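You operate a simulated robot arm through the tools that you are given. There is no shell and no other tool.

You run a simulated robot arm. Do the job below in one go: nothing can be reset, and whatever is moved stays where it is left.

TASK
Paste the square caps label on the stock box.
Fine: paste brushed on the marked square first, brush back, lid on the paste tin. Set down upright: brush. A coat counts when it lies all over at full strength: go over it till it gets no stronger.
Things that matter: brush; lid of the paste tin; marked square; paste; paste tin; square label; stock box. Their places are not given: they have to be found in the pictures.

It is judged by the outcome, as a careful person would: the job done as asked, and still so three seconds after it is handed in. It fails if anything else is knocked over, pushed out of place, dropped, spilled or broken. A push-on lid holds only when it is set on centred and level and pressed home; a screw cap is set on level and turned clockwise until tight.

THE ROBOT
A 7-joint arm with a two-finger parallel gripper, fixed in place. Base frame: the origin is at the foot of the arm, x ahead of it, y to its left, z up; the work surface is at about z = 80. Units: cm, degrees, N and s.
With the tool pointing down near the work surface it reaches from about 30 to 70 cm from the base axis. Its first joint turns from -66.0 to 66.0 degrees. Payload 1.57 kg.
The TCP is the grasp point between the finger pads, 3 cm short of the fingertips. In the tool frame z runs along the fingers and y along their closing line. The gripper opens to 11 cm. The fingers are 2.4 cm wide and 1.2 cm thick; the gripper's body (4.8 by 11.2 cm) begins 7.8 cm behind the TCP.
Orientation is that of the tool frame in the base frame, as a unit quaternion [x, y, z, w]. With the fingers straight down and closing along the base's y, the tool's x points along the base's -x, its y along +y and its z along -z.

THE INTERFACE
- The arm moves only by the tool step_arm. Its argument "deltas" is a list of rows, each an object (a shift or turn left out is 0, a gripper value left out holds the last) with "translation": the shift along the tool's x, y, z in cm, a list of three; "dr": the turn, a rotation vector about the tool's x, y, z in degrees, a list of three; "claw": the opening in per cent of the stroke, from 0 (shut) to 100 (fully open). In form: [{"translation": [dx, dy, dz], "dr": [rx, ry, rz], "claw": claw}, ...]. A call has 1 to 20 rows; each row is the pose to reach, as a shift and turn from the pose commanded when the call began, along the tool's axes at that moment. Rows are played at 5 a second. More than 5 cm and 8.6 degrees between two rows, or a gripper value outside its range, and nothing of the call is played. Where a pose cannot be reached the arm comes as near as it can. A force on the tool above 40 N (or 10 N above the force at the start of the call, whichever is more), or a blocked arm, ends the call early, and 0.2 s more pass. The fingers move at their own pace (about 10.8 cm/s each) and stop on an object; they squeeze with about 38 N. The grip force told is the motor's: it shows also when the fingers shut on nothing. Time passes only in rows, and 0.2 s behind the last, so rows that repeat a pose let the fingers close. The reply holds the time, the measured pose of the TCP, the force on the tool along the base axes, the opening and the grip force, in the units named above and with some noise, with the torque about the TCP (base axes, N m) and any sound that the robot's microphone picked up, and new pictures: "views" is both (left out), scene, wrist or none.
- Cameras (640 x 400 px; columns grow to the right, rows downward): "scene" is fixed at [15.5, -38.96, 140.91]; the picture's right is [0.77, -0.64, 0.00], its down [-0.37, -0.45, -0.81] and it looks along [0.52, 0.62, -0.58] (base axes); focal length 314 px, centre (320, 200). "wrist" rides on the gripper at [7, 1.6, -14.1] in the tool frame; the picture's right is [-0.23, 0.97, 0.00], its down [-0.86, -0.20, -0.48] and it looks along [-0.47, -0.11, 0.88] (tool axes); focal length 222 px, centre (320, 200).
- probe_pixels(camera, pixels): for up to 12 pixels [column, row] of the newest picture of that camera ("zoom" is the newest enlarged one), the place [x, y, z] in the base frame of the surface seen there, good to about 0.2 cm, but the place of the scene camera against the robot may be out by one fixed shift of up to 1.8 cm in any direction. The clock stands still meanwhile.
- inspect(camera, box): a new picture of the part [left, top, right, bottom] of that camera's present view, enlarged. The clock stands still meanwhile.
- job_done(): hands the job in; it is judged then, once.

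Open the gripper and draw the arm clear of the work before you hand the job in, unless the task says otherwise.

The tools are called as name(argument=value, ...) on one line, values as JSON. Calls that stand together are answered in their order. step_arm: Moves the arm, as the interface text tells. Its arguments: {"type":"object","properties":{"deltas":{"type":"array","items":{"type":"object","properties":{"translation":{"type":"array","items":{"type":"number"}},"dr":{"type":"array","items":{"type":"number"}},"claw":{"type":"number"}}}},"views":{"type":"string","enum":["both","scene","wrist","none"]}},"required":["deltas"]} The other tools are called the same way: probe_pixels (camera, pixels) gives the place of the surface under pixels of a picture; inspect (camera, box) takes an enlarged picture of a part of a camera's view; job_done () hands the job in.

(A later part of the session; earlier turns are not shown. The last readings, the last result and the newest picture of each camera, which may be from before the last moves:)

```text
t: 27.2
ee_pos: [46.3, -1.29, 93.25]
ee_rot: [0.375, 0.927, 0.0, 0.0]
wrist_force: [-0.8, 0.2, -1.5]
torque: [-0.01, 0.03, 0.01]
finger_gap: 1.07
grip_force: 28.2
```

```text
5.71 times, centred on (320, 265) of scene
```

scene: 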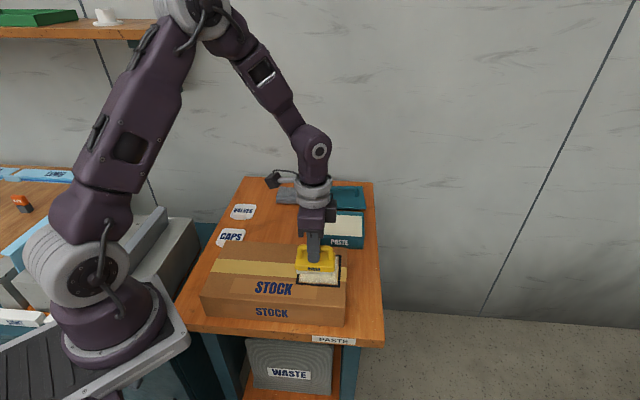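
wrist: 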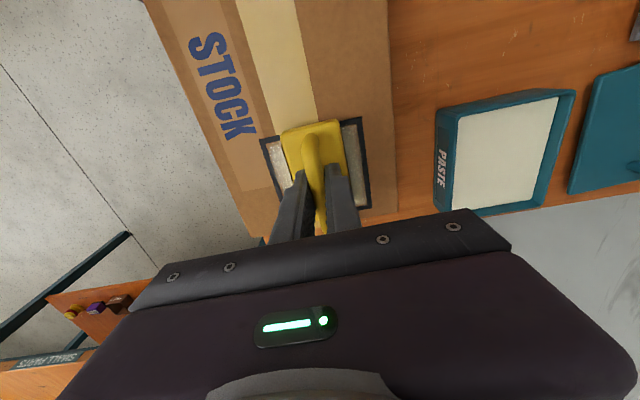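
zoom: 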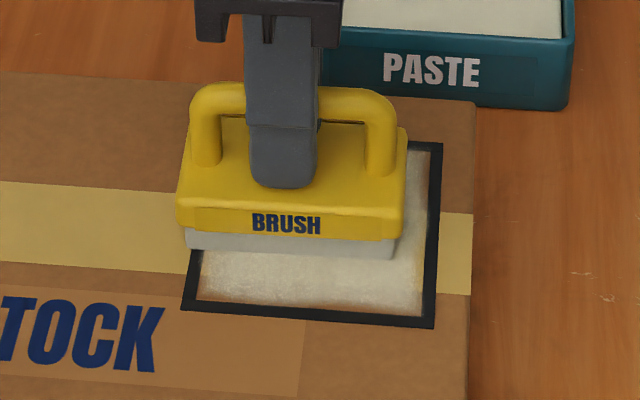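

Contact was lost at the end (−1.5 N). I'll lift 6 cm and pull back to see the whole coat.

step_arm(deltas=[{"translation": [0, 0, -2]}, {"translation": [0, 0, -5]}, {"translation": [2, 4, -7]}, {"translation": [4, 8, -7]}, {"translation": [4, 8, -7]}], views="both")

inspect(camera="scene", box=[280, 230, 360, 300])

inspect(camera="wrist", box=[200, 90, 400, 240])

```text
t: 28.4
ee_pos: [48.95, 7.1, 100.13]
ee_rot: [0.375, 0.927, 0.0, 0.0]
wrist_force: [-0.1, -0.2, -0.8]
torque: [0.02, 0.0, 0.0]
finger_gap: 1.09
grip_force: 29.0
```

scene: 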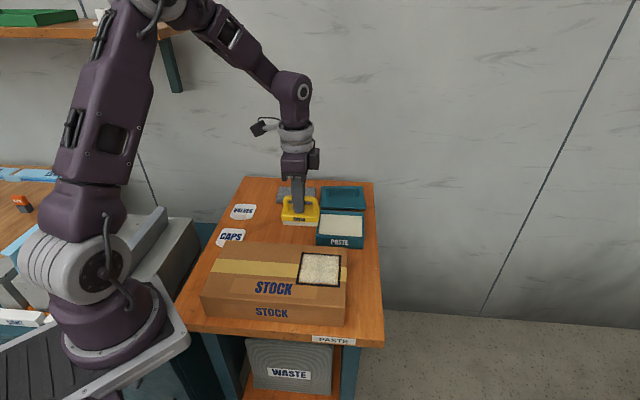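
wrist: 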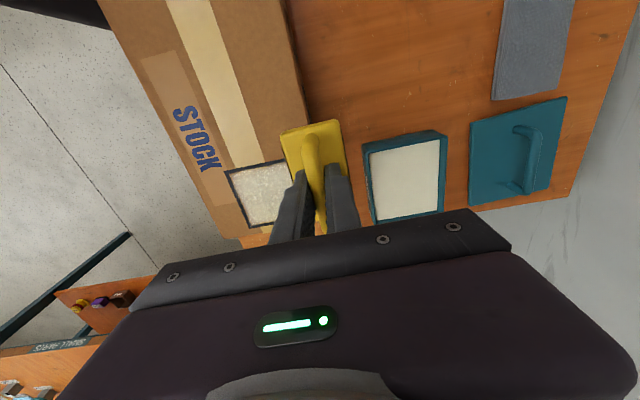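

```text
5.71 times, centred on (320, 265) of scene
```

zoom: 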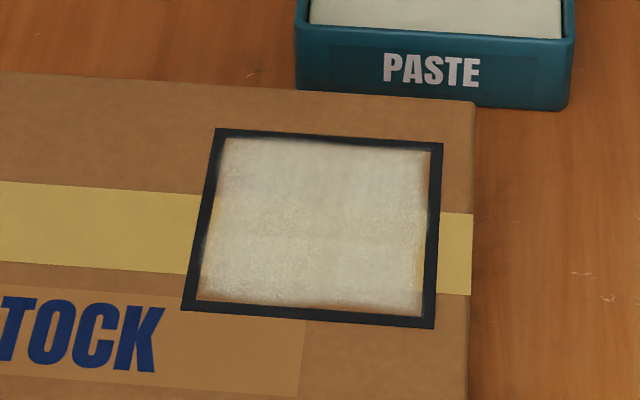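

```text
2.67 times, centred on (300, 165) of wrist
```

zoom: 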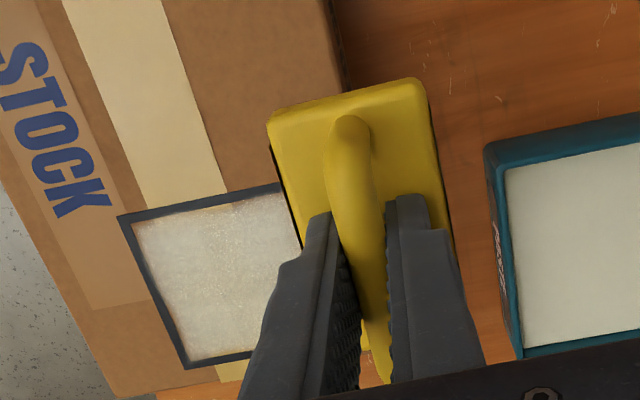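

The coat is nearly all over but mottled and thin at the front and right edges. I'll reload the brush in the tin: move over it and lower to just above the paste.

step_arm(deltas=[{"translation": [-2.4, 2.9, 0]}, {"translation": [-4.8, 5.8, 0]}, {"translation": [-7.2, 8.7, 1]}, {"translation": [-9.4, 11.7, 2]}, {"translation": [-9.4, 11.7, 6]}, {"translation": [-9.4, 11.7, 9.5]}, {"translation": [-9.4, 11.7, 9.9]}, {"translation": [-9.4, 11.7, 9.9]}], views="both")

```text
t: 30.2
ee_pos: [63.81, 9.17, 90.13]
ee_rot: [0.375, 0.927, 0.0, 0.0]
wrist_force: [0.2, 0.5, -0.8]
torque: [0.0, 0.0, -0.02]
finger_gap: 1.09
grip_force: 28.5
```

scene: 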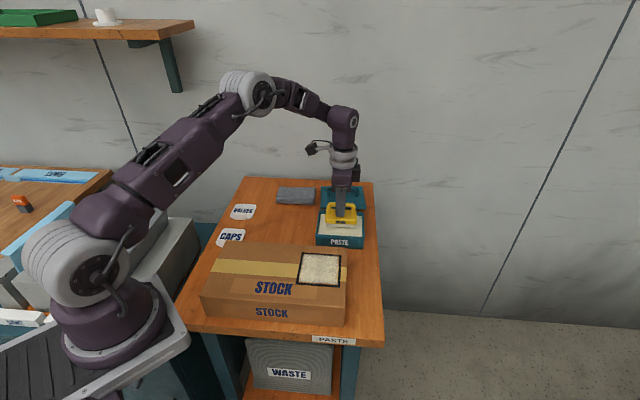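
wrist: 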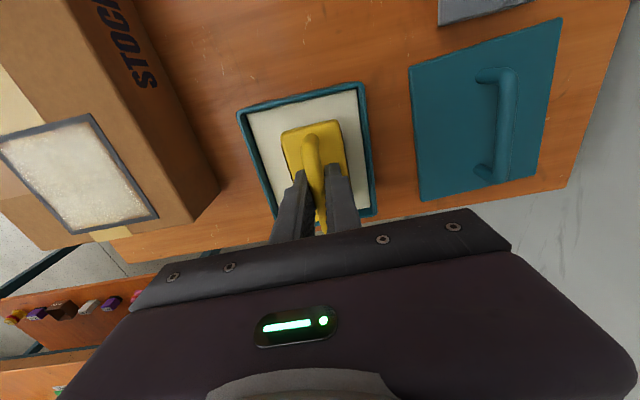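

Brush is about half a centimetre above the paste. I'll lower by tenths until contact.

step_arm(deltas=[{"translation": [0, 0, 0.2]}, {"translation": [0, 0, 0.3]}, {"translation": [0, 0, 0.4]}], views="none")

```text
t: 31.0
ee_pos: [63.92, 8.95, 89.91]
ee_rot: [0.375, 0.927, 0.0, 0.001]
wrist_force: [0.4, -0.7, -1.2]
torque: [0.01, 0.0, 0.03]
finger_gap: 1.09
grip_force: 28.3
```

Not yet touching; a bit more.

step_arm(deltas=[{"translation": [0, 0, 0.06]}, {"translation": [0, 0, 0.12]}, {"translation": [0, 0, 0.12]}], views="none")

```text
t: 31.8
ee_pos: [63.89, 9.03, 89.81]
ee_rot: [0.375, 0.927, 0.001, 0.0]
wrist_force: [0.2, 0.7, -0.3]
torque: [0.0, -0.03, 0.01]
finger_gap: 1.09
grip_force: 28.9
```

step_arm(deltas=[{"translation": [0, 0, 0.06]}, {"translation": [0, 0, 0.12]}, {"translation": [0, 0, 0.12]}], views="none")

```text
t: 32.6
ee_pos: [63.91, 9.05, 89.75]
ee_rot: [0.374, 0.927, 0.0, 0.0]
wrist_force: [0.1, 0.7, -1.4]
torque: [-0.02, 0.0, -0.01]
finger_gap: 1.09
grip_force: 29.0
```

Still no load (−1.4 N at z≈89.75). I'll lower another 0.12 cm.

step_arm(deltas=[{"translation": [0, 0, 0.06]}, {"translation": [0, 0, 0.12]}, {"translation": [0, 0, 0.12]}], views="none")

inspect(camera="scene", box=[300, 180, 380, 250])

```text
t: 33.4
ee_pos: [63.95, 8.95, 89.48]
ee_rot: [0.375, 0.927, 0.0, 0.0]
wrist_force: [-1.3, 1.0, 5.3]
torque: [0.09, 0.11, 0.03]
finger_gap: 1.08
grip_force: 28.9
```

```text
5.71 times, centred on (340, 215) of scene
```

zoom: 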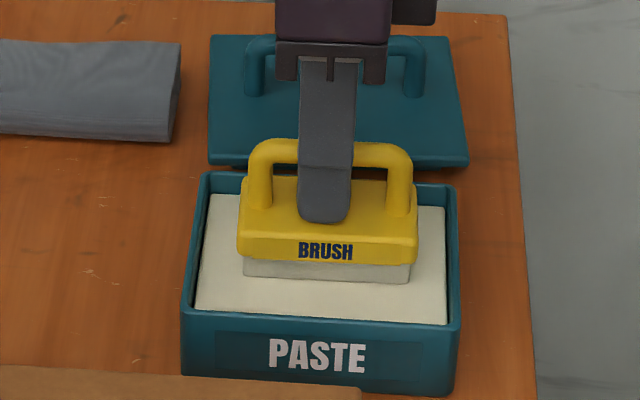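

Loaded again (about 6 N contact, pad coated). I'll lift, carry back over the square and come down to just above it at the front-right part.

step_arm(deltas=[{"translation": [0, 0, -1]}, {"translation": [0, 0, -5]}, {"translation": [0, 0, -9]}, {"translation": [1.1, -4.4, -10]}, {"translation": [2.2, -8.8, -10]}, {"translation": [3.3, -13.2, -10]}, {"translation": [4.4, -17.6, -10]}, {"translation": [4.4, -20, -9]}, {"translation": [4.4, -21.7, -5]}, {"translation": [4.4, -21.7, -4.0]}, {"translation": [4.4, -21.7, -3.7]}, {"translation": [4.4, -21.7, -3.7]}], views="wrist")

```text
t: 36.0
ee_pos: [45.82, -3.56, 93.14]
ee_rot: [0.375, 0.927, 0.0, 0.0]
wrist_force: [-0.8, -0.5, 1.1]
torque: [-0.03, -0.03, -0.04]
finger_gap: 1.1
grip_force: 28.5
```

wrist: 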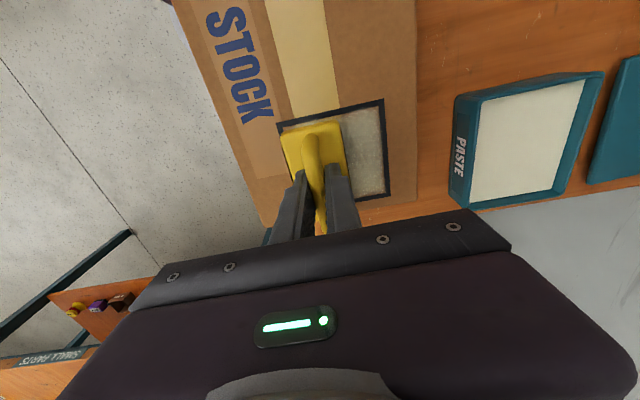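

Just touching (about 2 N). I'll press 0.06 cm more and work along the front edge from end to end.

step_arm(deltas=[{"translation": [0, 0, 0.06]}, {"translation": [0.5, -0.4, 0.06]}, {"translation": [1.0, -0.8, 0.06]}, {"translation": [0.5, -0.9, 0.06]}, {"translation": [0, -0.9, 0.06]}, {"translation": [-0.6, -0.9, 0.06]}, {"translation": [-1.2, -0.9, 0.06]}], views="none")

```text
t: 37.6
ee_pos: [45.97, -5.02, 93.05]
ee_rot: [0.375, 0.927, 0.0, 0.0]
wrist_force: [-0.5, 1.1, 0.3]
torque: [0.0, -0.01, -0.05]
finger_gap: 1.07
grip_force: 28.4
```

Light contact only (about 1.5 N net). I'll press 0.05 cm deeper and stroke the front edge back.

step_arm(deltas=[{"translation": [0, 0, 0.05]}, {"translation": [0.6, 0, 0.05]}, {"translation": [1.2, 0, 0.05]}, {"translation": [1.8, 0, 0.05]}, {"translation": [2.3, 0, 0.05]}, {"translation": [1.8, 0, 0.05]}, {"translation": [1.2, 0, 0.05]}, {"translation": [0.6, 0, 0.05]}, {"translation": [0, 0, 0.05]}], views="scene")

inspect(camera="scene", box=[280, 230, 360, 300])

```text
t: 39.6
ee_pos: [45.96, -5.09, 93.13]
ee_rot: [0.376, 0.927, 0.0, 0.0]
wrist_force: [0.9, -0.6, -0.7]
torque: [0.0, -0.02, -0.01]
finger_gap: 1.11
grip_force: 29.0
```

scene: 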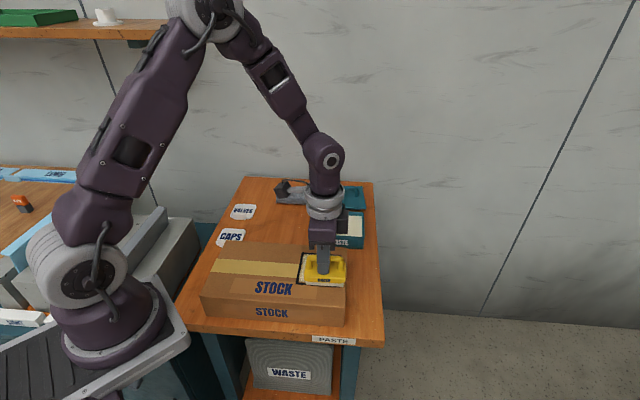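

```text
5.71 times, centred on (320, 265) of scene
```

zoom: 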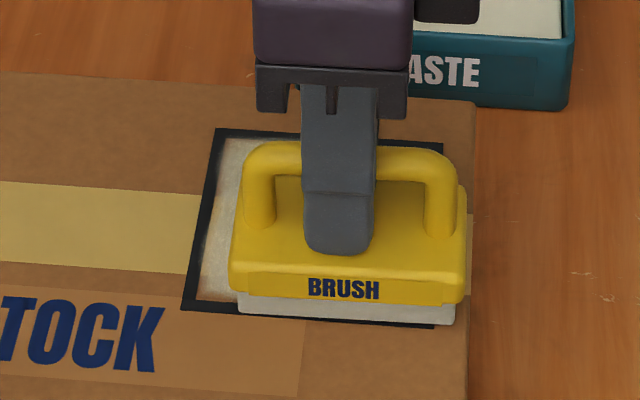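

Net load near zero here. I'll press a further 0.08 cm in this right-front corner and read the force.

step_arm(deltas=[{"translation": [0, 0, 0.04]}, {"translation": [0, 0, 0.08]}, {"translation": [0, 0, 0.08]}], views="none")

```text
t: 40.4
ee_pos: [45.91, -5.14, 93.1]
ee_rot: [0.375, 0.927, 0.0, 0.0]
wrist_force: [0.5, -0.7, 0.9]
torque: [0.01, 0.03, -0.01]
finger_gap: 1.1
grip_force: 28.9
```

step_arm(deltas=[{"translation": [0, 0, 0.04]}, {"translation": [0, 0, 0.08]}, {"translation": [0, 0, 0.08]}], views="none")

```text
t: 41.2
ee_pos: [45.96, -5.12, 92.97]
ee_rot: [0.375, 0.927, 0.0, 0.001]
wrist_force: [-2.1, 2.0, 31.4]
torque: [0.15, 0.15, -0.01]
finger_gap: 1.11
grip_force: 29.0
```

Now 31 N — the contact is very stiff. I'll ease up 0.05 cm and stroke the front edge again, then read.

step_arm(deltas=[{"translation": [0, 0, -0.05]}, {"translation": [0.6, 0, -0.05]}, {"translation": [1.2, 0, -0.05]}, {"translation": [1.8, 0, -0.05]}, {"translation": [2.3, 0, -0.05]}], views="none")

```text
t: 42.4
ee_pos: [44.28, -3.43, 93.02]
ee_rot: [0.375, 0.927, 0.001, 0.0]
wrist_force: [5.3, -4.3, 14.0]
torque: [-0.51, -0.68, 0.01]
finger_gap: 1.1
grip_force: 29.0
```

14 N at the left-front corner: good. I'll stroke back along the front, then zigzag toward the rear.

step_arm(deltas=[{"translation": [-0.8, 0, 0]}, {"translation": [-1.6, 0, 0]}, {"translation": [-2.4, 0, 0]}, {"translation": [-2.4, 0.8, 0]}, {"translation": [-2.4, 1.6, 0]}, {"translation": [-1.6, 1.6, 0]}, {"translation": [-0.8, 1.6, 0]}, {"translation": [0, 1.6, 0]}, {"translation": [0, 0.8, 0]}, {"translation": [0, 0, 0]}, {"translation": [-0.8, 0, 0]}, {"translation": [-1.6, 0, 0]}, {"translation": [-2.4, 0, 0]}], views="scene")

inspect(camera="scene", box=[280, 230, 360, 300])

```text
t: 45.2
ee_pos: [46.07, -5.09, 93.03]
ee_rot: [0.375, 0.927, 0.0, 0.0]
wrist_force: [-0.9, 0.3, -0.7]
torque: [-0.02, 0.0, -0.02]
finger_gap: 1.13
grip_force: 28.7
```

scene: 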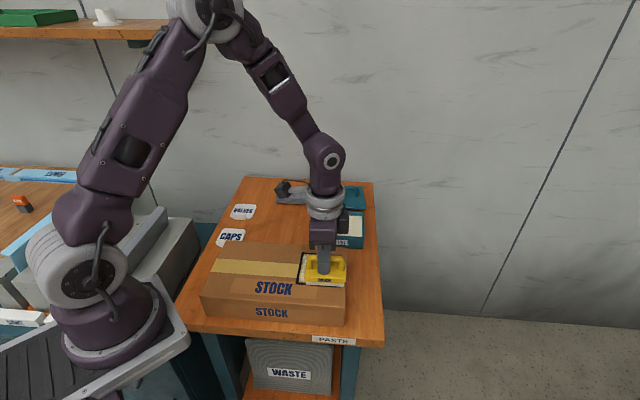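

```text
5.71 times, centred on (320, 265) of scene
```

zoom: 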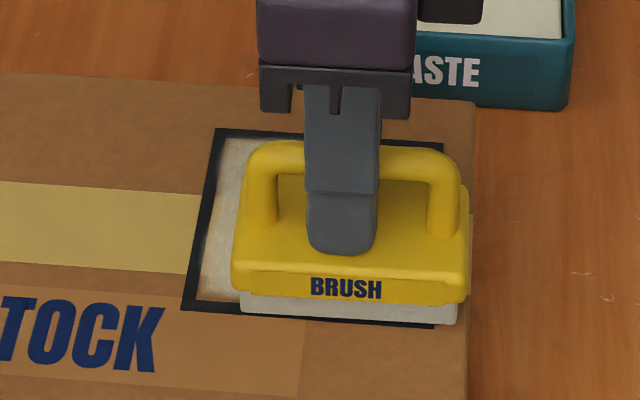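

No load again at this corner; I'll press 0.07 cm deeper and run a loop over the front half with a check at the end.

step_arm(deltas=[{"translation": [0, 0, 0.07]}, {"translation": [0.6, 0, 0.07]}, {"translation": [1.2, 0, 0.07]}, {"translation": [0.6, 0, 0.07]}, {"translation": [0, 0, 0.07]}, {"translation": [0, 0.8, 0.07]}, {"translation": [0, 1.6, 0.07]}, {"translation": [0, 0.8, 0.07]}, {"translation": [0, 0, 0.07]}], views="none")

```text
t: 47.2
ee_pos: [46.01, -5.2, 93.01]
ee_rot: [0.374, 0.927, -0.001, 0.001]
wrist_force: [0.8, 1.2, 1.3]
torque: [0.0, -0.12, 0.03]
finger_gap: 1.12
grip_force: 28.5
```

Light contact (about 2.5 N). I'll lift and look at what the coat has become.

step_arm(deltas=[{"translation": [0, 0, -2]}, {"translation": [0, 0, -5]}, {"translation": [2, 4, -7]}, {"translation": [3, 8, -7]}, {"translation": [3, 11, -7]}, {"translation": [3, 11, -7]}], views="both")

inspect(camera="scene", box=[280, 230, 360, 300])

inspect(camera="wrist", box=[180, 120, 340, 240])

```text
t: 48.6
ee_pos: [51.69, 4.86, 99.82]
ee_rot: [0.375, 0.927, 0.001, 0.001]
wrist_force: [-0.5, 0.2, -0.5]
torque: [-0.02, 0.04, -0.05]
finger_gap: 1.11
grip_force: 29.1
```

scene: 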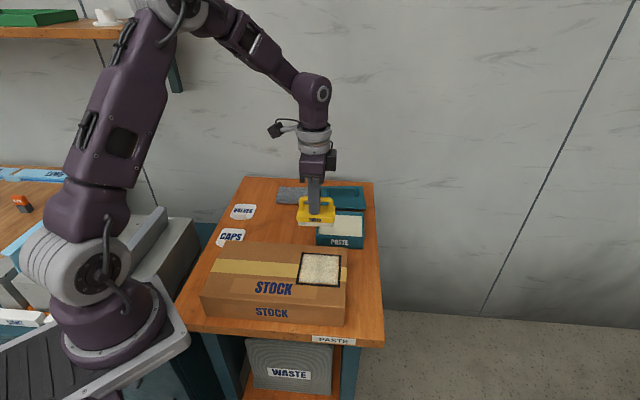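
wrist: 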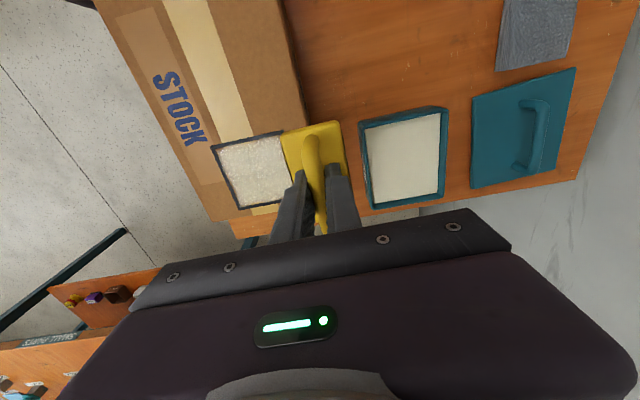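

```text
5.71 times, centred on (320, 265) of scene
```

zoom: 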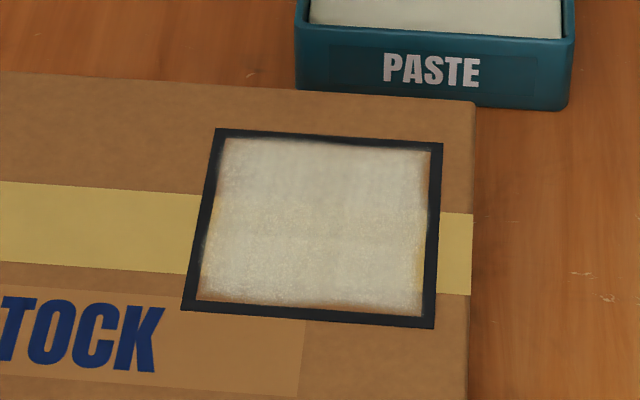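

```text
3.33 times, centred on (260, 180) of wrist
```

zoom: 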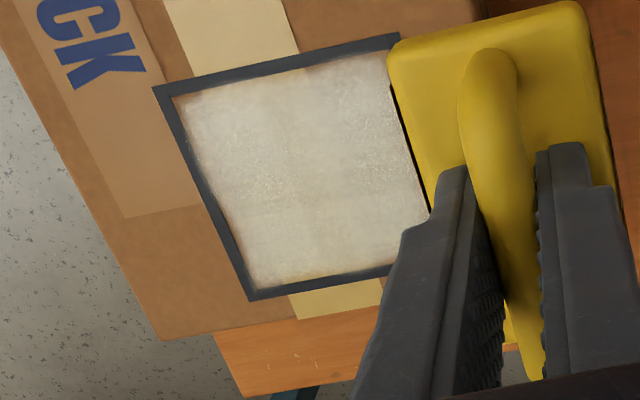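

The middle is well coated; the rim still fades a little. I'll go over the rear half and the sides too, starting at the rear with a gentle touch-down.

step_arm(deltas=[{"translation": [-0.8, -3, 0]}, {"translation": [-1.7, -6.1, 1]}, {"translation": [-1.7, -6.1, 5]}, {"translation": [-1.7, -6.1, 6.5]}, {"translation": [-1.7, -6.1, 6.7]}, {"translation": [-1.7, -6.1, 6.7]}], views="none")

```text
t: 50.0
ee_pos: [48.59, -0.7, 93.14]
ee_rot: [0.375, 0.927, 0.0, 0.0]
wrist_force: [-0.9, 0.1, -2.0]
torque: [-0.02, -0.02, -0.03]
finger_gap: 1.11
grip_force: 29.0
```

Not touching yet (−2.0 N); I'll lower 0.1 cm.

step_arm(deltas=[{"translation": [0, 0, 0.05]}, {"translation": [0, 0, 0.1]}, {"translation": [0, 0, 0.1]}], views="none")

```text
t: 50.8
ee_pos: [48.6, -0.71, 93.11]
ee_rot: [0.374, 0.927, 0.0, 0.0]
wrist_force: [0.5, -0.4, -0.9]
torque: [0.02, -0.01, -0.01]
finger_gap: 1.11
grip_force: 29.1
```

Still free; another 0.1 cm.

step_arm(deltas=[{"translation": [0, 0, 0.05]}, {"translation": [0, 0, 0.1]}, {"translation": [0, 0, 0.1]}], views="none")

```text
t: 51.6
ee_pos: [48.56, -0.69, 93.13]
ee_rot: [0.375, 0.927, 0.0, 0.0]
wrist_force: [-0.4, -0.3, -0.6]
torque: [0.01, -0.01, 0.0]
finger_gap: 1.11
grip_force: 29.0
```

Readings creep up; I'll lower another 0.06 cm.

step_arm(deltas=[{"translation": [0, 0, 0.03]}, {"translation": [0, 0, 0.06]}, {"translation": [0, 0, 0.06]}], views="none")

```text
t: 52.4
ee_pos: [48.53, -0.72, 92.94]
ee_rot: [0.375, 0.927, 0.001, 0.001]
wrist_force: [1.6, 3.9, 13.6]
torque: [0.14, 0.11, -0.04]
finger_gap: 1.1
grip_force: 29.1
```

Good contact (13.6 N). I'll stroke the rear half end to end, then come forward over the middle.

step_arm(deltas=[{"translation": [0.6, 0.4, 0]}, {"translation": [1.1, 0.8, 0]}, {"translation": [0.5, 0.9, 0]}, {"translation": [-0.2, 0.9, 0]}, {"translation": [-0.8, 0.9, 0]}, {"translation": [-1.3, 0.9, 0]}, {"translation": [-1.3, 0, 0]}, {"translation": [-1.3, -1, 0]}, {"translation": [-1.3, -2, 0]}, {"translation": [-0.7, -2, 0]}, {"translation": [0, -2, 0]}, {"translation": [0.6, -2, 0]}, {"translation": [1.1, -2, 0]}, {"translation": [1.1, -1, 0]}, {"translation": [1.1, 0, 0]}], views="scene")

inspect(camera="scene", box=[280, 230, 360, 300])

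```text
t: 55.6
ee_pos: [47.72, -0.01, 93.04]
ee_rot: [0.375, 0.927, 0.0, -0.001]
wrist_force: [-8.2, -6.9, 24.7]
torque: [-0.41, -0.15, -0.14]
finger_gap: 1.13
grip_force: 28.3
```

scene: 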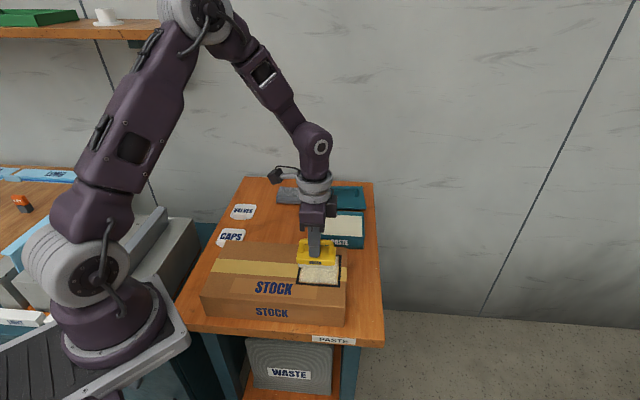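

```text
5.71 times, centred on (320, 265) of scene
```

zoom: 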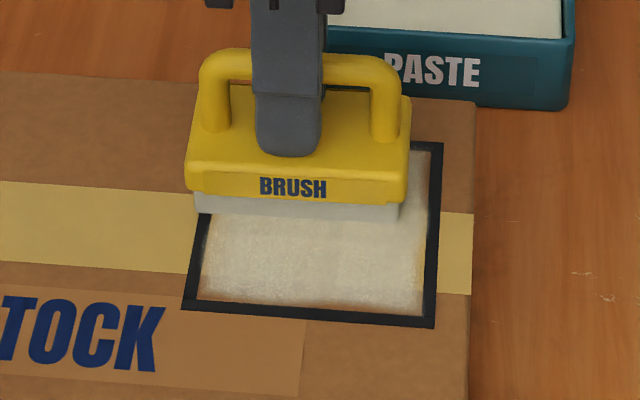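

Force is 25 N here; I'll ease 0.04 cm and run a full circuit along all four edges and the middle once more.

step_arm(deltas=[{"translation": [0, 0.6, -0.04]}, {"translation": [0, -0.4, -0.04]}, {"translation": [0, -1.4, -0.04]}, {"translation": [0, -2.4, -0.04]}, {"translation": [0, -3.4, -0.04]}, {"translation": [0, -4.4, -0.04]}, {"translation": [0, -5.0, -0.03]}, {"translation": [-0.8, -5.0, -0.02]}, {"translation": [-1.6, -5.0, -0.02]}, {"translation": [-2.4, -5.0, 0]}, {"translation": [-2.4, -4.2, 0]}, {"translation": [-2.4, -3.2, 0]}, {"translation": [-2.4, -2.2, 0]}, {"translation": [-2.4, -1.2, 0]}, {"translation": [-2.4, -0.2, 0]}, {"translation": [-2.4, 0.7, 0]}, {"translation": [-1.6, 0.7, 0]}, {"translation": [-0.8, 0.7, -0.02]}, {"translation": [-0.8, -0.4, -0.02]}, {"translation": [-0.8, -1.4, -0.02]}], views="none")

inspect(camera="scene", box=[280, 230, 360, 300])

```text
t: 59.8
ee_pos: [47.44, -1.62, 93.01]
ee_rot: [0.374, 0.927, 0.001, 0.001]
wrist_force: [2.0, 1.6, 5.7]
torque: [0.13, 0.08, -0.03]
finger_gap: 1.11
grip_force: 28.4
```

```text
5.71 times, centred on (320, 265) of scene
```

zoom: 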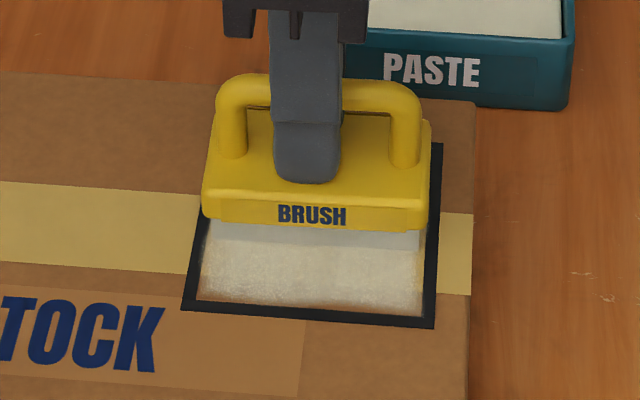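

It looks unchanged; to be sure the brush isn't just running dry, I'll reload once more in the tin.

step_arm(deltas=[{"translation": [0, 0, -2]}, {"translation": [0, 0, -6]}, {"translation": [-1.1, 4.7, -6.5]}, {"translation": [-2.2, 9.4, -6.5]}, {"translation": [-3.4, 14.1, -6.5]}, {"translation": [-4.6, 19.0, -6]}, {"translation": [-4.6, 19.0, -2]}, {"translation": [-4.6, 19.0, 2]}, {"translation": [-4.6, 19.0, 3.4]}, {"translation": [-4.6, 19.0, 3.4]}], views="scene")

inspect(camera="scene", box=[280, 180, 380, 300])

```text
refused: row 6 steps farther than a row can; nothing moved
```

```text
3.33 times, centred on (330, 240) of scene
```

zoom: 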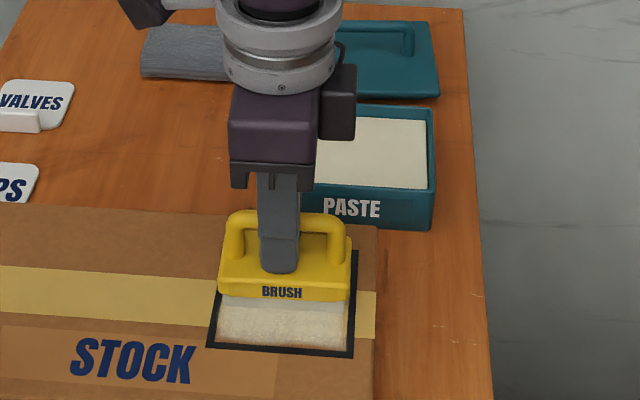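

The call was refused since one step was too long; nothing moved. I'll repeat it with shorter steps.

step_arm(deltas=[{"translation": [0, 0, -2]}, {"translation": [0, 0, -6]}, {"translation": [-1.0, 4.0, -6.5]}, {"translation": [-2.0, 8, -6.5]}, {"translation": [-3.0, 12, -6.5]}, {"translation": [-4.0, 16, -6.5]}, {"translation": [-4.6, 19.0, -6]}, {"translation": [-4.6, 19.0, -2]}, {"translation": [-4.6, 19.0, 2]}, {"translation": [-4.6, 19.0, 3.4]}, {"translation": [-4.6, 19.0, 3.4]}], views="scene")

inspect(camera="scene", box=[280, 180, 380, 300])

```text
t: 62.2
ee_pos: [63.85, 8.84, 89.48]
ee_rot: [0.374, 0.927, 0.0, -0.001]
wrist_force: [-0.4, 0.3, -0.9]
torque: [-0.01, 0.02, -0.01]
finger_gap: 1.14
grip_force: 28.6
```

scene: 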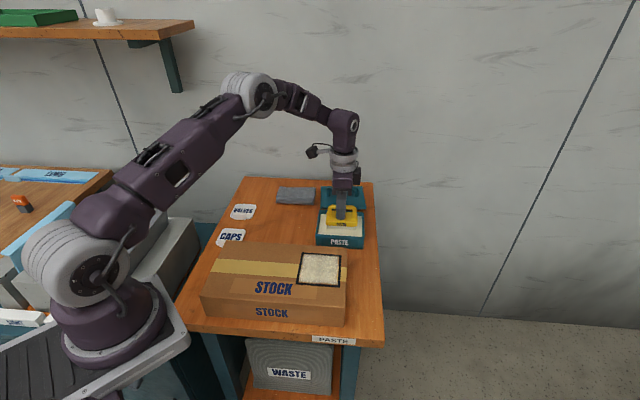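

```text
3.33 times, centred on (330, 240) of scene
```

zoom: 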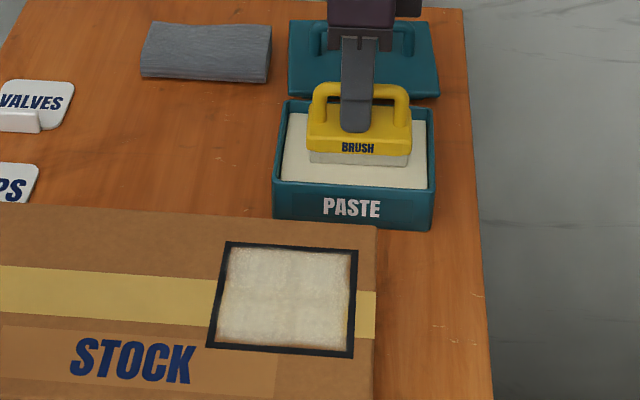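

I'll lower 0.25 cm to touch the paste, and look at the coat at the same enlargement as before.

step_arm(deltas=[{"translation": [0, 0, 0.1]}, {"translation": [0, 0, 0.2]}, {"translation": [0, 0, 0.2]}], views="none")

inspect(camera="scene", box=[280, 230, 360, 300])

```text
t: 63.0
ee_pos: [63.79, 8.77, 89.35]
ee_rot: [0.375, 0.927, 0.0, 0.0]
wrist_force: [-2.1, -0.4, 8.5]
torque: [0.03, 0.09, 0.04]
finger_gap: 1.12
grip_force: 29.0
```

```text
5.71 times, centred on (320, 265) of scene
```

zoom: 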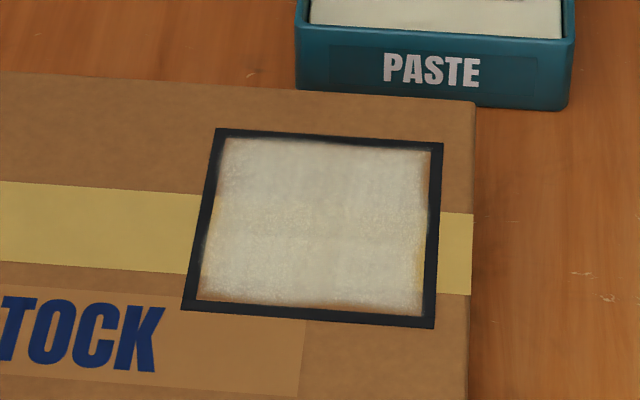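

Reloaded (8.5 N). I'll carry the brush back and set it down on the middle of the square.

step_arm(deltas=[{"translation": [0, 0, -1]}, {"translation": [0, 0, -5]}, {"translation": [0, 0, -9.5]}, {"translation": [1.0, -4.0, -10]}, {"translation": [2.0, -8, -10]}, {"translation": [3.0, -12, -10]}, {"translation": [4.0, -16, -10]}, {"translation": [4.6, -19.6, -9]}, {"translation": [4.6, -19.6, -5]}, {"translation": [4.6, -19.6, -3.7]}, {"translation": [4.6, -19.6, -3.6]}, {"translation": [4.6, -19.6, -3.6]}], views="none")

```text
t: 65.6
ee_pos: [46.92, -1.99, 93.07]
ee_rot: [0.375, 0.927, 0.0, 0.0]
wrist_force: [-1.0, -0.1, 1.8]
torque: [-0.06, -0.11, -0.09]
finger_gap: 1.09
grip_force: 29.4
```

Touching lightly. I'll press 0.06 cm and run a full circuit: left edge, front, right, rear, then the middle.

step_arm(deltas=[{"translation": [0.4, 0, 0.06]}, {"translation": [0.8, 0.8, 0.06]}, {"translation": [0.8, 1.7, 0.06]}, {"translation": [0.8, 2.6, 0.06]}, {"translation": [0, 2.6, 0.06]}, {"translation": [-0.8, 2.6, 0.07]}, {"translation": [-1.6, 2.6, 0.08]}, {"translation": [-1.6, 1.7, 0.08]}, {"translation": [-1.6, 0.8, 0.08]}, {"translation": [-1.6, -0.2, 0.09]}, {"translation": [-1.6, -1.2, 0.1]}, {"translation": [-1.6, -2.0, 0.1]}, {"translation": [-1.6, -2.9, 0.1]}, {"translation": [-0.8, -2.9, 0.1]}, {"translation": [0, -2.9, 0.09]}, {"translation": [0.8, -2.9, 0.08]}, {"translation": [0.8, -2, 0.07]}, {"translation": [0.8, -1, 0.06]}, {"translation": [0.4, 0, 0.06]}, {"translation": [0, 0, 0.06]}], views="none")

inspect(camera="scene", box=[280, 230, 360, 300])

```text
t: 67.8
ee_pos: [48.04, -3.13, 93.03]
ee_rot: [0.374, 0.927, 0.0, 0.002]
wrist_force: [-1.8, 0.8, 9.8]
torque: [0.02, 0.39, -0.1]
finger_gap: 1.11
grip_force: 29.0
stopped in row 11: the force on the tool passed its limit at 43 N (the readings are from after the stop); the commanded pose is now the measured one
```

```text
5.71 times, centred on (320, 265) of scene
```

zoom: 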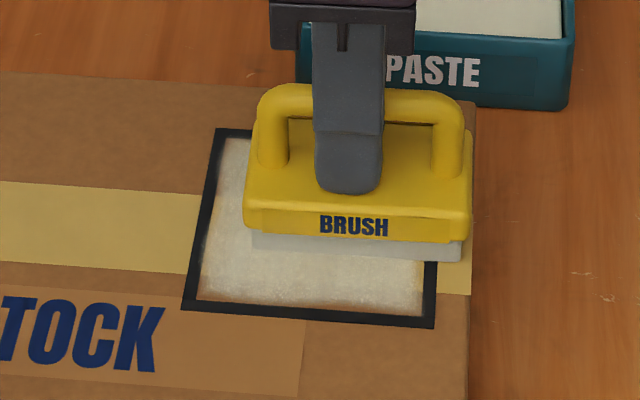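

The force limit stopped it at 43 N; now 9.8 N and nothing seems displaced. I'll continue at this level with the front part.

step_arm(deltas=[{"translation": [0, -0.7, 0]}, {"translation": [0, -1.4, 0]}, {"translation": [0, -2.1, 0]}, {"translation": [0.8, -2.1, 0]}, {"translation": [1.6, -2.1, 0]}, {"translation": [2.4, -2.1, 0]}, {"translation": [2.4, -1.4, 0]}, {"translation": [2.4, -0.7, 0]}, {"translation": [1.6, -0.7, 0]}, {"translation": [0.8, -0.7, 0]}, {"translation": [0.8, -1.4, 0]}], views="none")

inspect(camera="scene", box=[280, 230, 360, 300])

```text
t: 69.5
ee_pos: [45.55, -2.18, 93.01]
ee_rot: [0.375, 0.927, 0.001, 0.0]
wrist_force: [-4.0, 0.8, 11.2]
torque: [-0.01, -0.19, 0.01]
finger_gap: 1.11
grip_force: 29.2
stopped in row 8: the force on the tool passed its limit at 40 N (the readings are from after the stop); the commanded pose is now the measured one
```

```text
5.71 times, centred on (320, 265) of scene
```

zoom: 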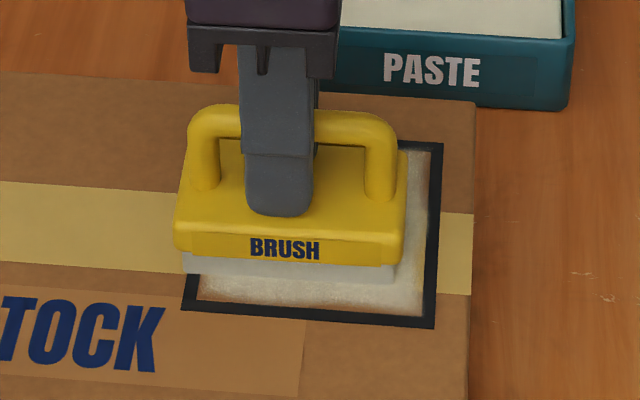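

The front strokes were done under firm contact. I'll lift off and compare the coat.

step_arm(deltas=[{"translation": [0, 0, -2]}, {"translation": [0, 0, -6]}, {"translation": [1, 4, -7]}, {"translation": [2, 8, -7]}, {"translation": [3, 12, -7]}, {"translation": [3, 12, -7]}], views="both")

inspect(camera="scene", box=[280, 230, 360, 300])

inspect(camera="wrist", box=[180, 120, 340, 240])

```text
t: 71.0
ee_pos: [51.68, 8.64, 99.88]
ee_rot: [0.374, 0.927, -0.001, 0.001]
wrist_force: [0.9, 0.8, 0.2]
torque: [0.01, 0.02, 0.0]
finger_gap: 1.1
grip_force: 28.9
```

scene: 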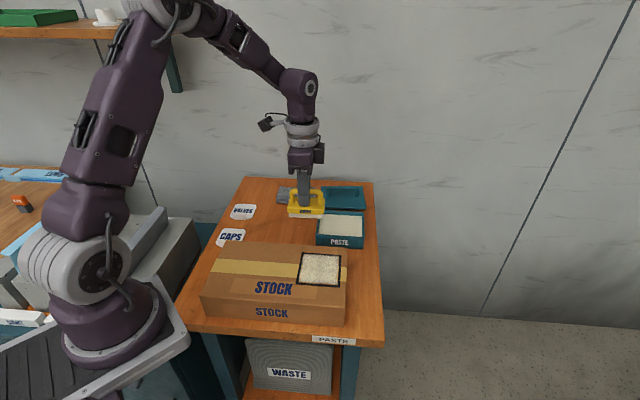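
wrist: 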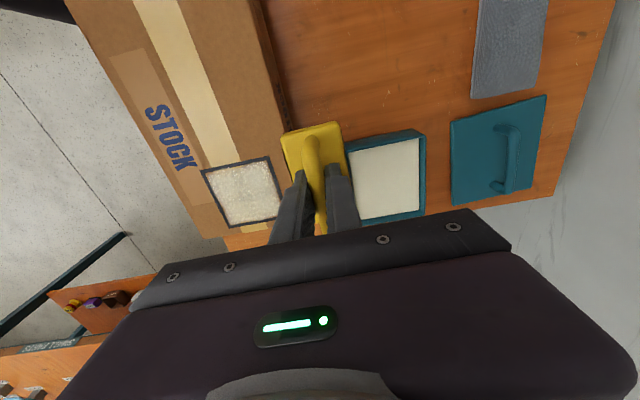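

```text
5.71 times, centred on (320, 265) of scene
```

zoom: 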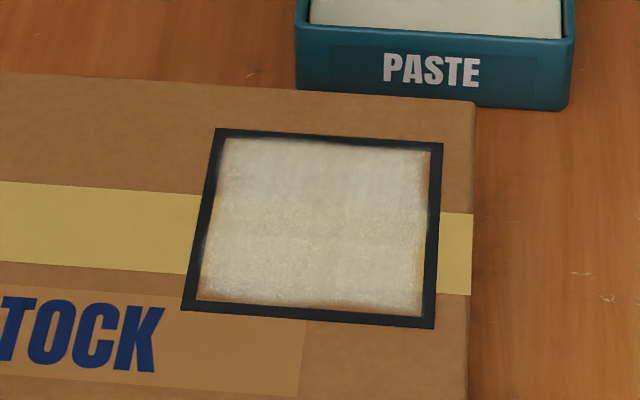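

```text
3.33 times, centred on (260, 180) of wrist
```

zoom: 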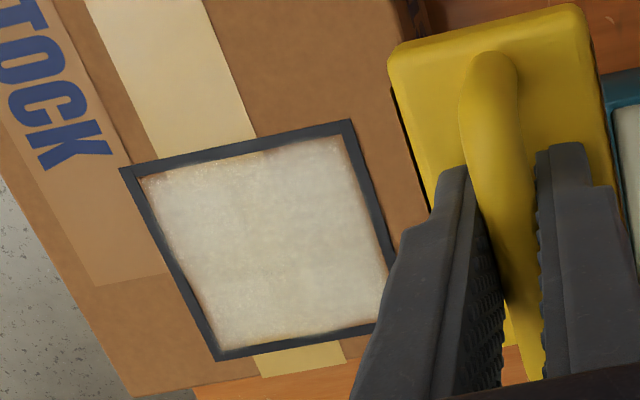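

The coat looks the same as after the previous load, so it's at full strength. Now I'll take the brush back to its place (51.55, 20.8), turning 4° to its first heading, and stop just above the table.

step_arm(deltas=[{"translation": [2.8, 2.9, 0], "dr": [0, 0, 1.3]}, {"translation": [5.6, 5.8, 0], "dr": [0, 0, 2.6]}, {"translation": [8.53, 8.67, 0], "dr": [0, 0, 4]}, {"translation": [8.53, 8.67, 4.5], "dr": [0, 0, 4]}, {"translation": [8.53, 8.67, 9], "dr": [0, 0, 4]}, {"translation": [8.53, 8.67, 12.5], "dr": [0, 0, 4]}, {"translation": [8.53, 8.67, 13.3], "dr": [0, 0, 4]}, {"translation": [8.53, 8.67, 13.3], "dr": [0, 0, 4]}], views="both")

```text
t: 72.8
ee_pos: [51.63, 20.75, 86.6]
ee_rot: [0.407, 0.914, 0.001, 0.0]
wrist_force: [0.2, -0.1, -0.8]
torque: [0.01, 0.01, -0.02]
finger_gap: 1.08
grip_force: 28.8
```

scene: 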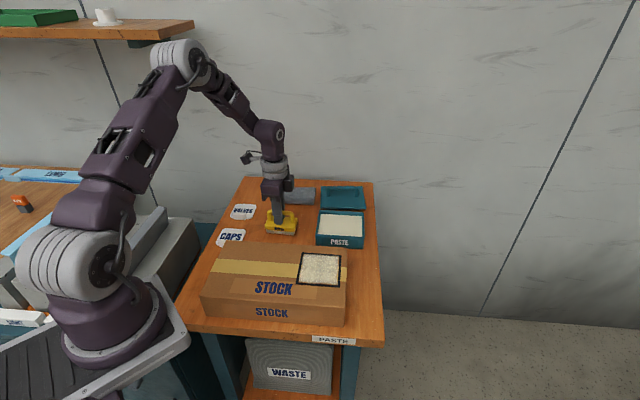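
wrist: 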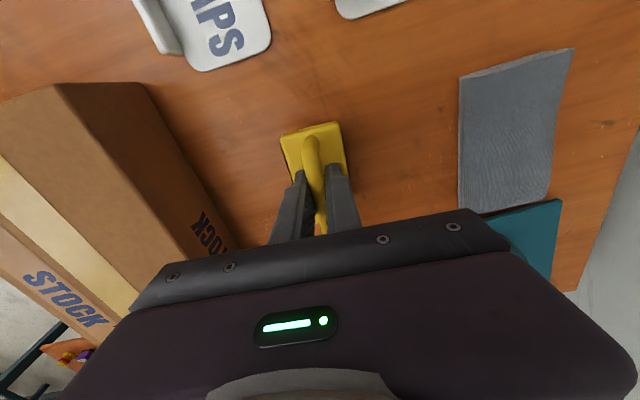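

The brush is above its place. I'll lower by tenths till it touches the table.

step_arm(deltas=[{"translation": [0, 0, 0.2]}, {"translation": [0, 0, 0.4]}, {"translation": [0, 0, 0.5]}, {"translation": [0, 0, 0.5]}], views="none")

```text
t: 73.8
ee_pos: [51.64, 20.69, 86.08]
ee_rot: [0.407, 0.913, 0.0, 0.0]
wrist_force: [-0.2, -0.2, -1.0]
torque: [-0.03, 0.01, -0.02]
finger_gap: 1.12
grip_force: 28.8
```

Not yet touching; another 0.15 cm.

step_arm(deltas=[{"translation": [0, 0, 0.07]}, {"translation": [0, 0, 0.14]}, {"translation": [0, 0, 0.14]}], views="none")

inspect(camera="scene", box=[240, 190, 320, 250])

```text
t: 74.5
ee_pos: [51.54, 20.6, 86.02]
ee_rot: [0.407, 0.913, 0.0, -0.001]
wrist_force: [-0.4, -0.6, 0.7]
torque: [-0.03, -0.03, -0.01]
finger_gap: 1.09
grip_force: 28.7
```

```text
6.67 times, centred on (280, 220) of scene
```

zoom: 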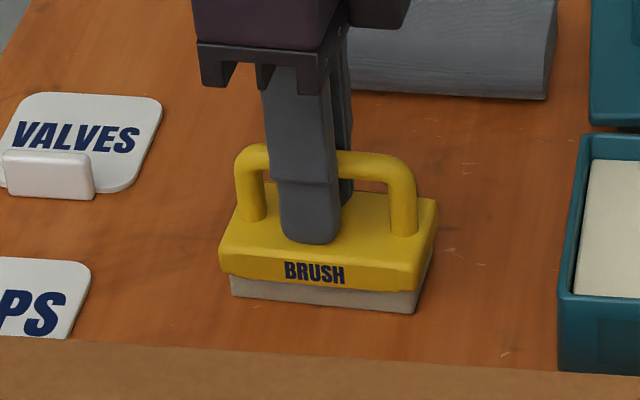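

It's resting on the table. I'll open to 40 % and lift straight up.

step_arm(deltas=[{"translation": [0, 0, 0], "claw": 12}, {"translation": [0, 0, 0], "claw": 25}, {"translation": [0, 0, 0], "claw": 40}, {"translation": [0, 0, -0.5], "claw": 40}, {"translation": [0, 0, -4], "claw": 40}, {"translation": [0, 0, -8], "claw": 40}, {"translation": [0, 0, -12], "claw": 40}, {"translation": [0, 0, -12], "claw": 40}], views="both")

inspect(camera="scene", box=[240, 190, 320, 250])

```text
t: 76.3
ee_pos: [51.8, 20.92, 98.1]
ee_rot: [0.406, 0.914, 0.001, 0.0]
wrist_force: [1.3, 0.2, -0.8]
torque: [0.02, -0.02, -0.02]
finger_gap: 4.37
grip_force: 0.1
```

scene: 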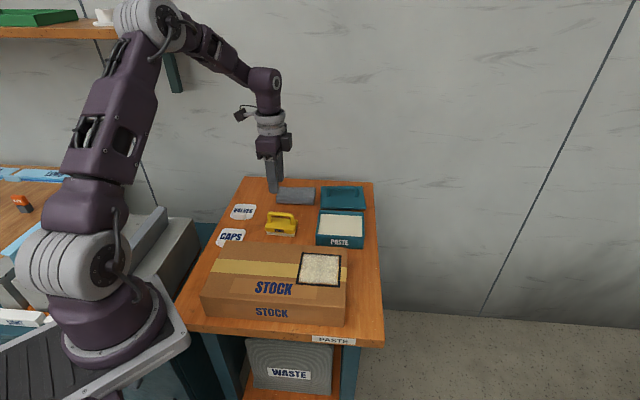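
wrist: 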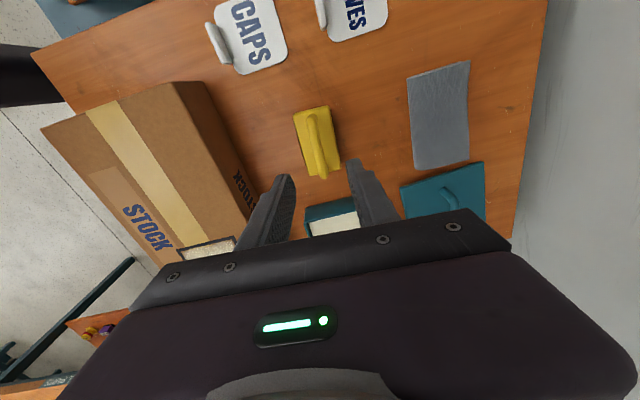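

```text
6.67 times, centred on (280, 220) of scene
```

zoom: 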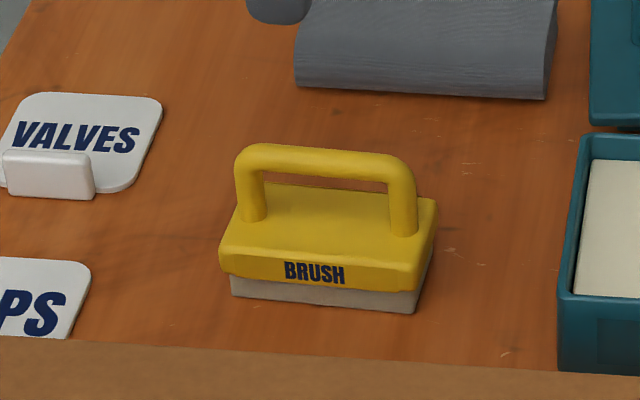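

The brush stands upright on its spot. Next the CAPS label at (252,37): I'll move the camera closer over it for an accurate measure.

step_arm(deltas=[{"translation": [3.2, -1.5, 0], "claw": 40}, {"translation": [6.4, -3, 0], "claw": 40}, {"translation": [9.6, -4.5, 0], "claw": 40}, {"translation": [9.6, -4.5, 0], "claw": 40}], views="wrist")

inspect(camera="wrist", box=[200, 50, 440, 200])

```text
t: 77.3
ee_pos: [41.84, 24.9, 97.76]
ee_rot: [0.408, 0.913, 0.001, 0.0]
wrist_force: [-0.7, -0.2, 0.0]
torque: [0.01, 0.01, -0.01]
finger_gap: 4.39
grip_force: 0.0
```

wrist: 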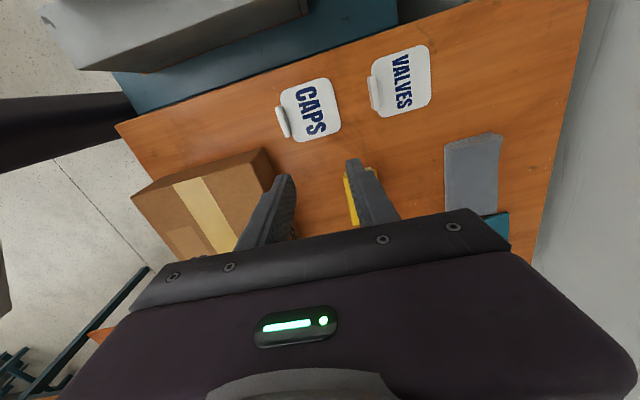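

```text
2.67 times, centred on (320, 125) of wrist
```

zoom: 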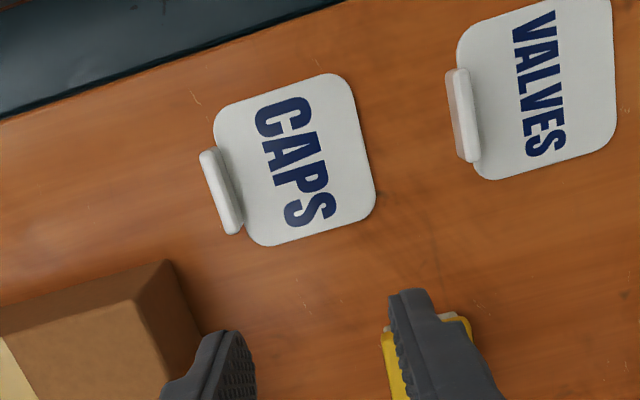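

I'll probe the label's four edges and its tab in the enlarged picture.

probe_pixels(camera="zoom", pixels=[[242, 103], [318, 79], [356, 102], [372, 185], [350, 219], [278, 243], [217, 140], [247, 228], [205, 155], [235, 228], [213, 175], [227, 205]])

probe_pixels(camera="zoom", pixels=[[260, 102], [300, 88], [360, 130], [368, 165], [330, 225], [295, 235], [204, 170], [219, 220], [215, 150], [240, 215]])

```text
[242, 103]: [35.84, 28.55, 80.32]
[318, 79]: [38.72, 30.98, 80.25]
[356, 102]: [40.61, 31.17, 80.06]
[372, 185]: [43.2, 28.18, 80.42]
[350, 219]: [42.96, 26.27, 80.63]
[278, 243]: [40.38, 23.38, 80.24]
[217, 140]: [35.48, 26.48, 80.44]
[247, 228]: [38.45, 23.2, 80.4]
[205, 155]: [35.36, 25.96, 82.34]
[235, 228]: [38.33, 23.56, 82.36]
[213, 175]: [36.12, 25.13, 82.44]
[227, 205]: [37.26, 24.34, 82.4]
```

```text
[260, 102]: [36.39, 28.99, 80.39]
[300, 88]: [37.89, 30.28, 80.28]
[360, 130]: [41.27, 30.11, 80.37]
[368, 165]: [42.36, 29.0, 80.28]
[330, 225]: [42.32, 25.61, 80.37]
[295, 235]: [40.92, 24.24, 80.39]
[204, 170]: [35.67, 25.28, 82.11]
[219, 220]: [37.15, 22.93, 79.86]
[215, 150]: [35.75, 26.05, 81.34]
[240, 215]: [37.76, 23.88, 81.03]
```

The label comes out as about 7×7 cm, centre (39.2, 27.2), turned 45°, with its tab centred at (36.7, 24.75), top z≈82.35. I'll check the box's near corner for finger clearance.

probe_pixels(camera="zoom", pixels=[[160, 265], [135, 300], [40, 297], [190, 320], [196, 350], [222, 190], [218, 180], [225, 200]])

```text
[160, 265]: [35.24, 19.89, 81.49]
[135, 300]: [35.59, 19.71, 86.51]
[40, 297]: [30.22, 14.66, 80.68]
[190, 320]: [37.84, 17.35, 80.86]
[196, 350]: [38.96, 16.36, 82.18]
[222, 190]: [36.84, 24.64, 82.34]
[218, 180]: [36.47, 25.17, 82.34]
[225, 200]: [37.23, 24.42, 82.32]
```

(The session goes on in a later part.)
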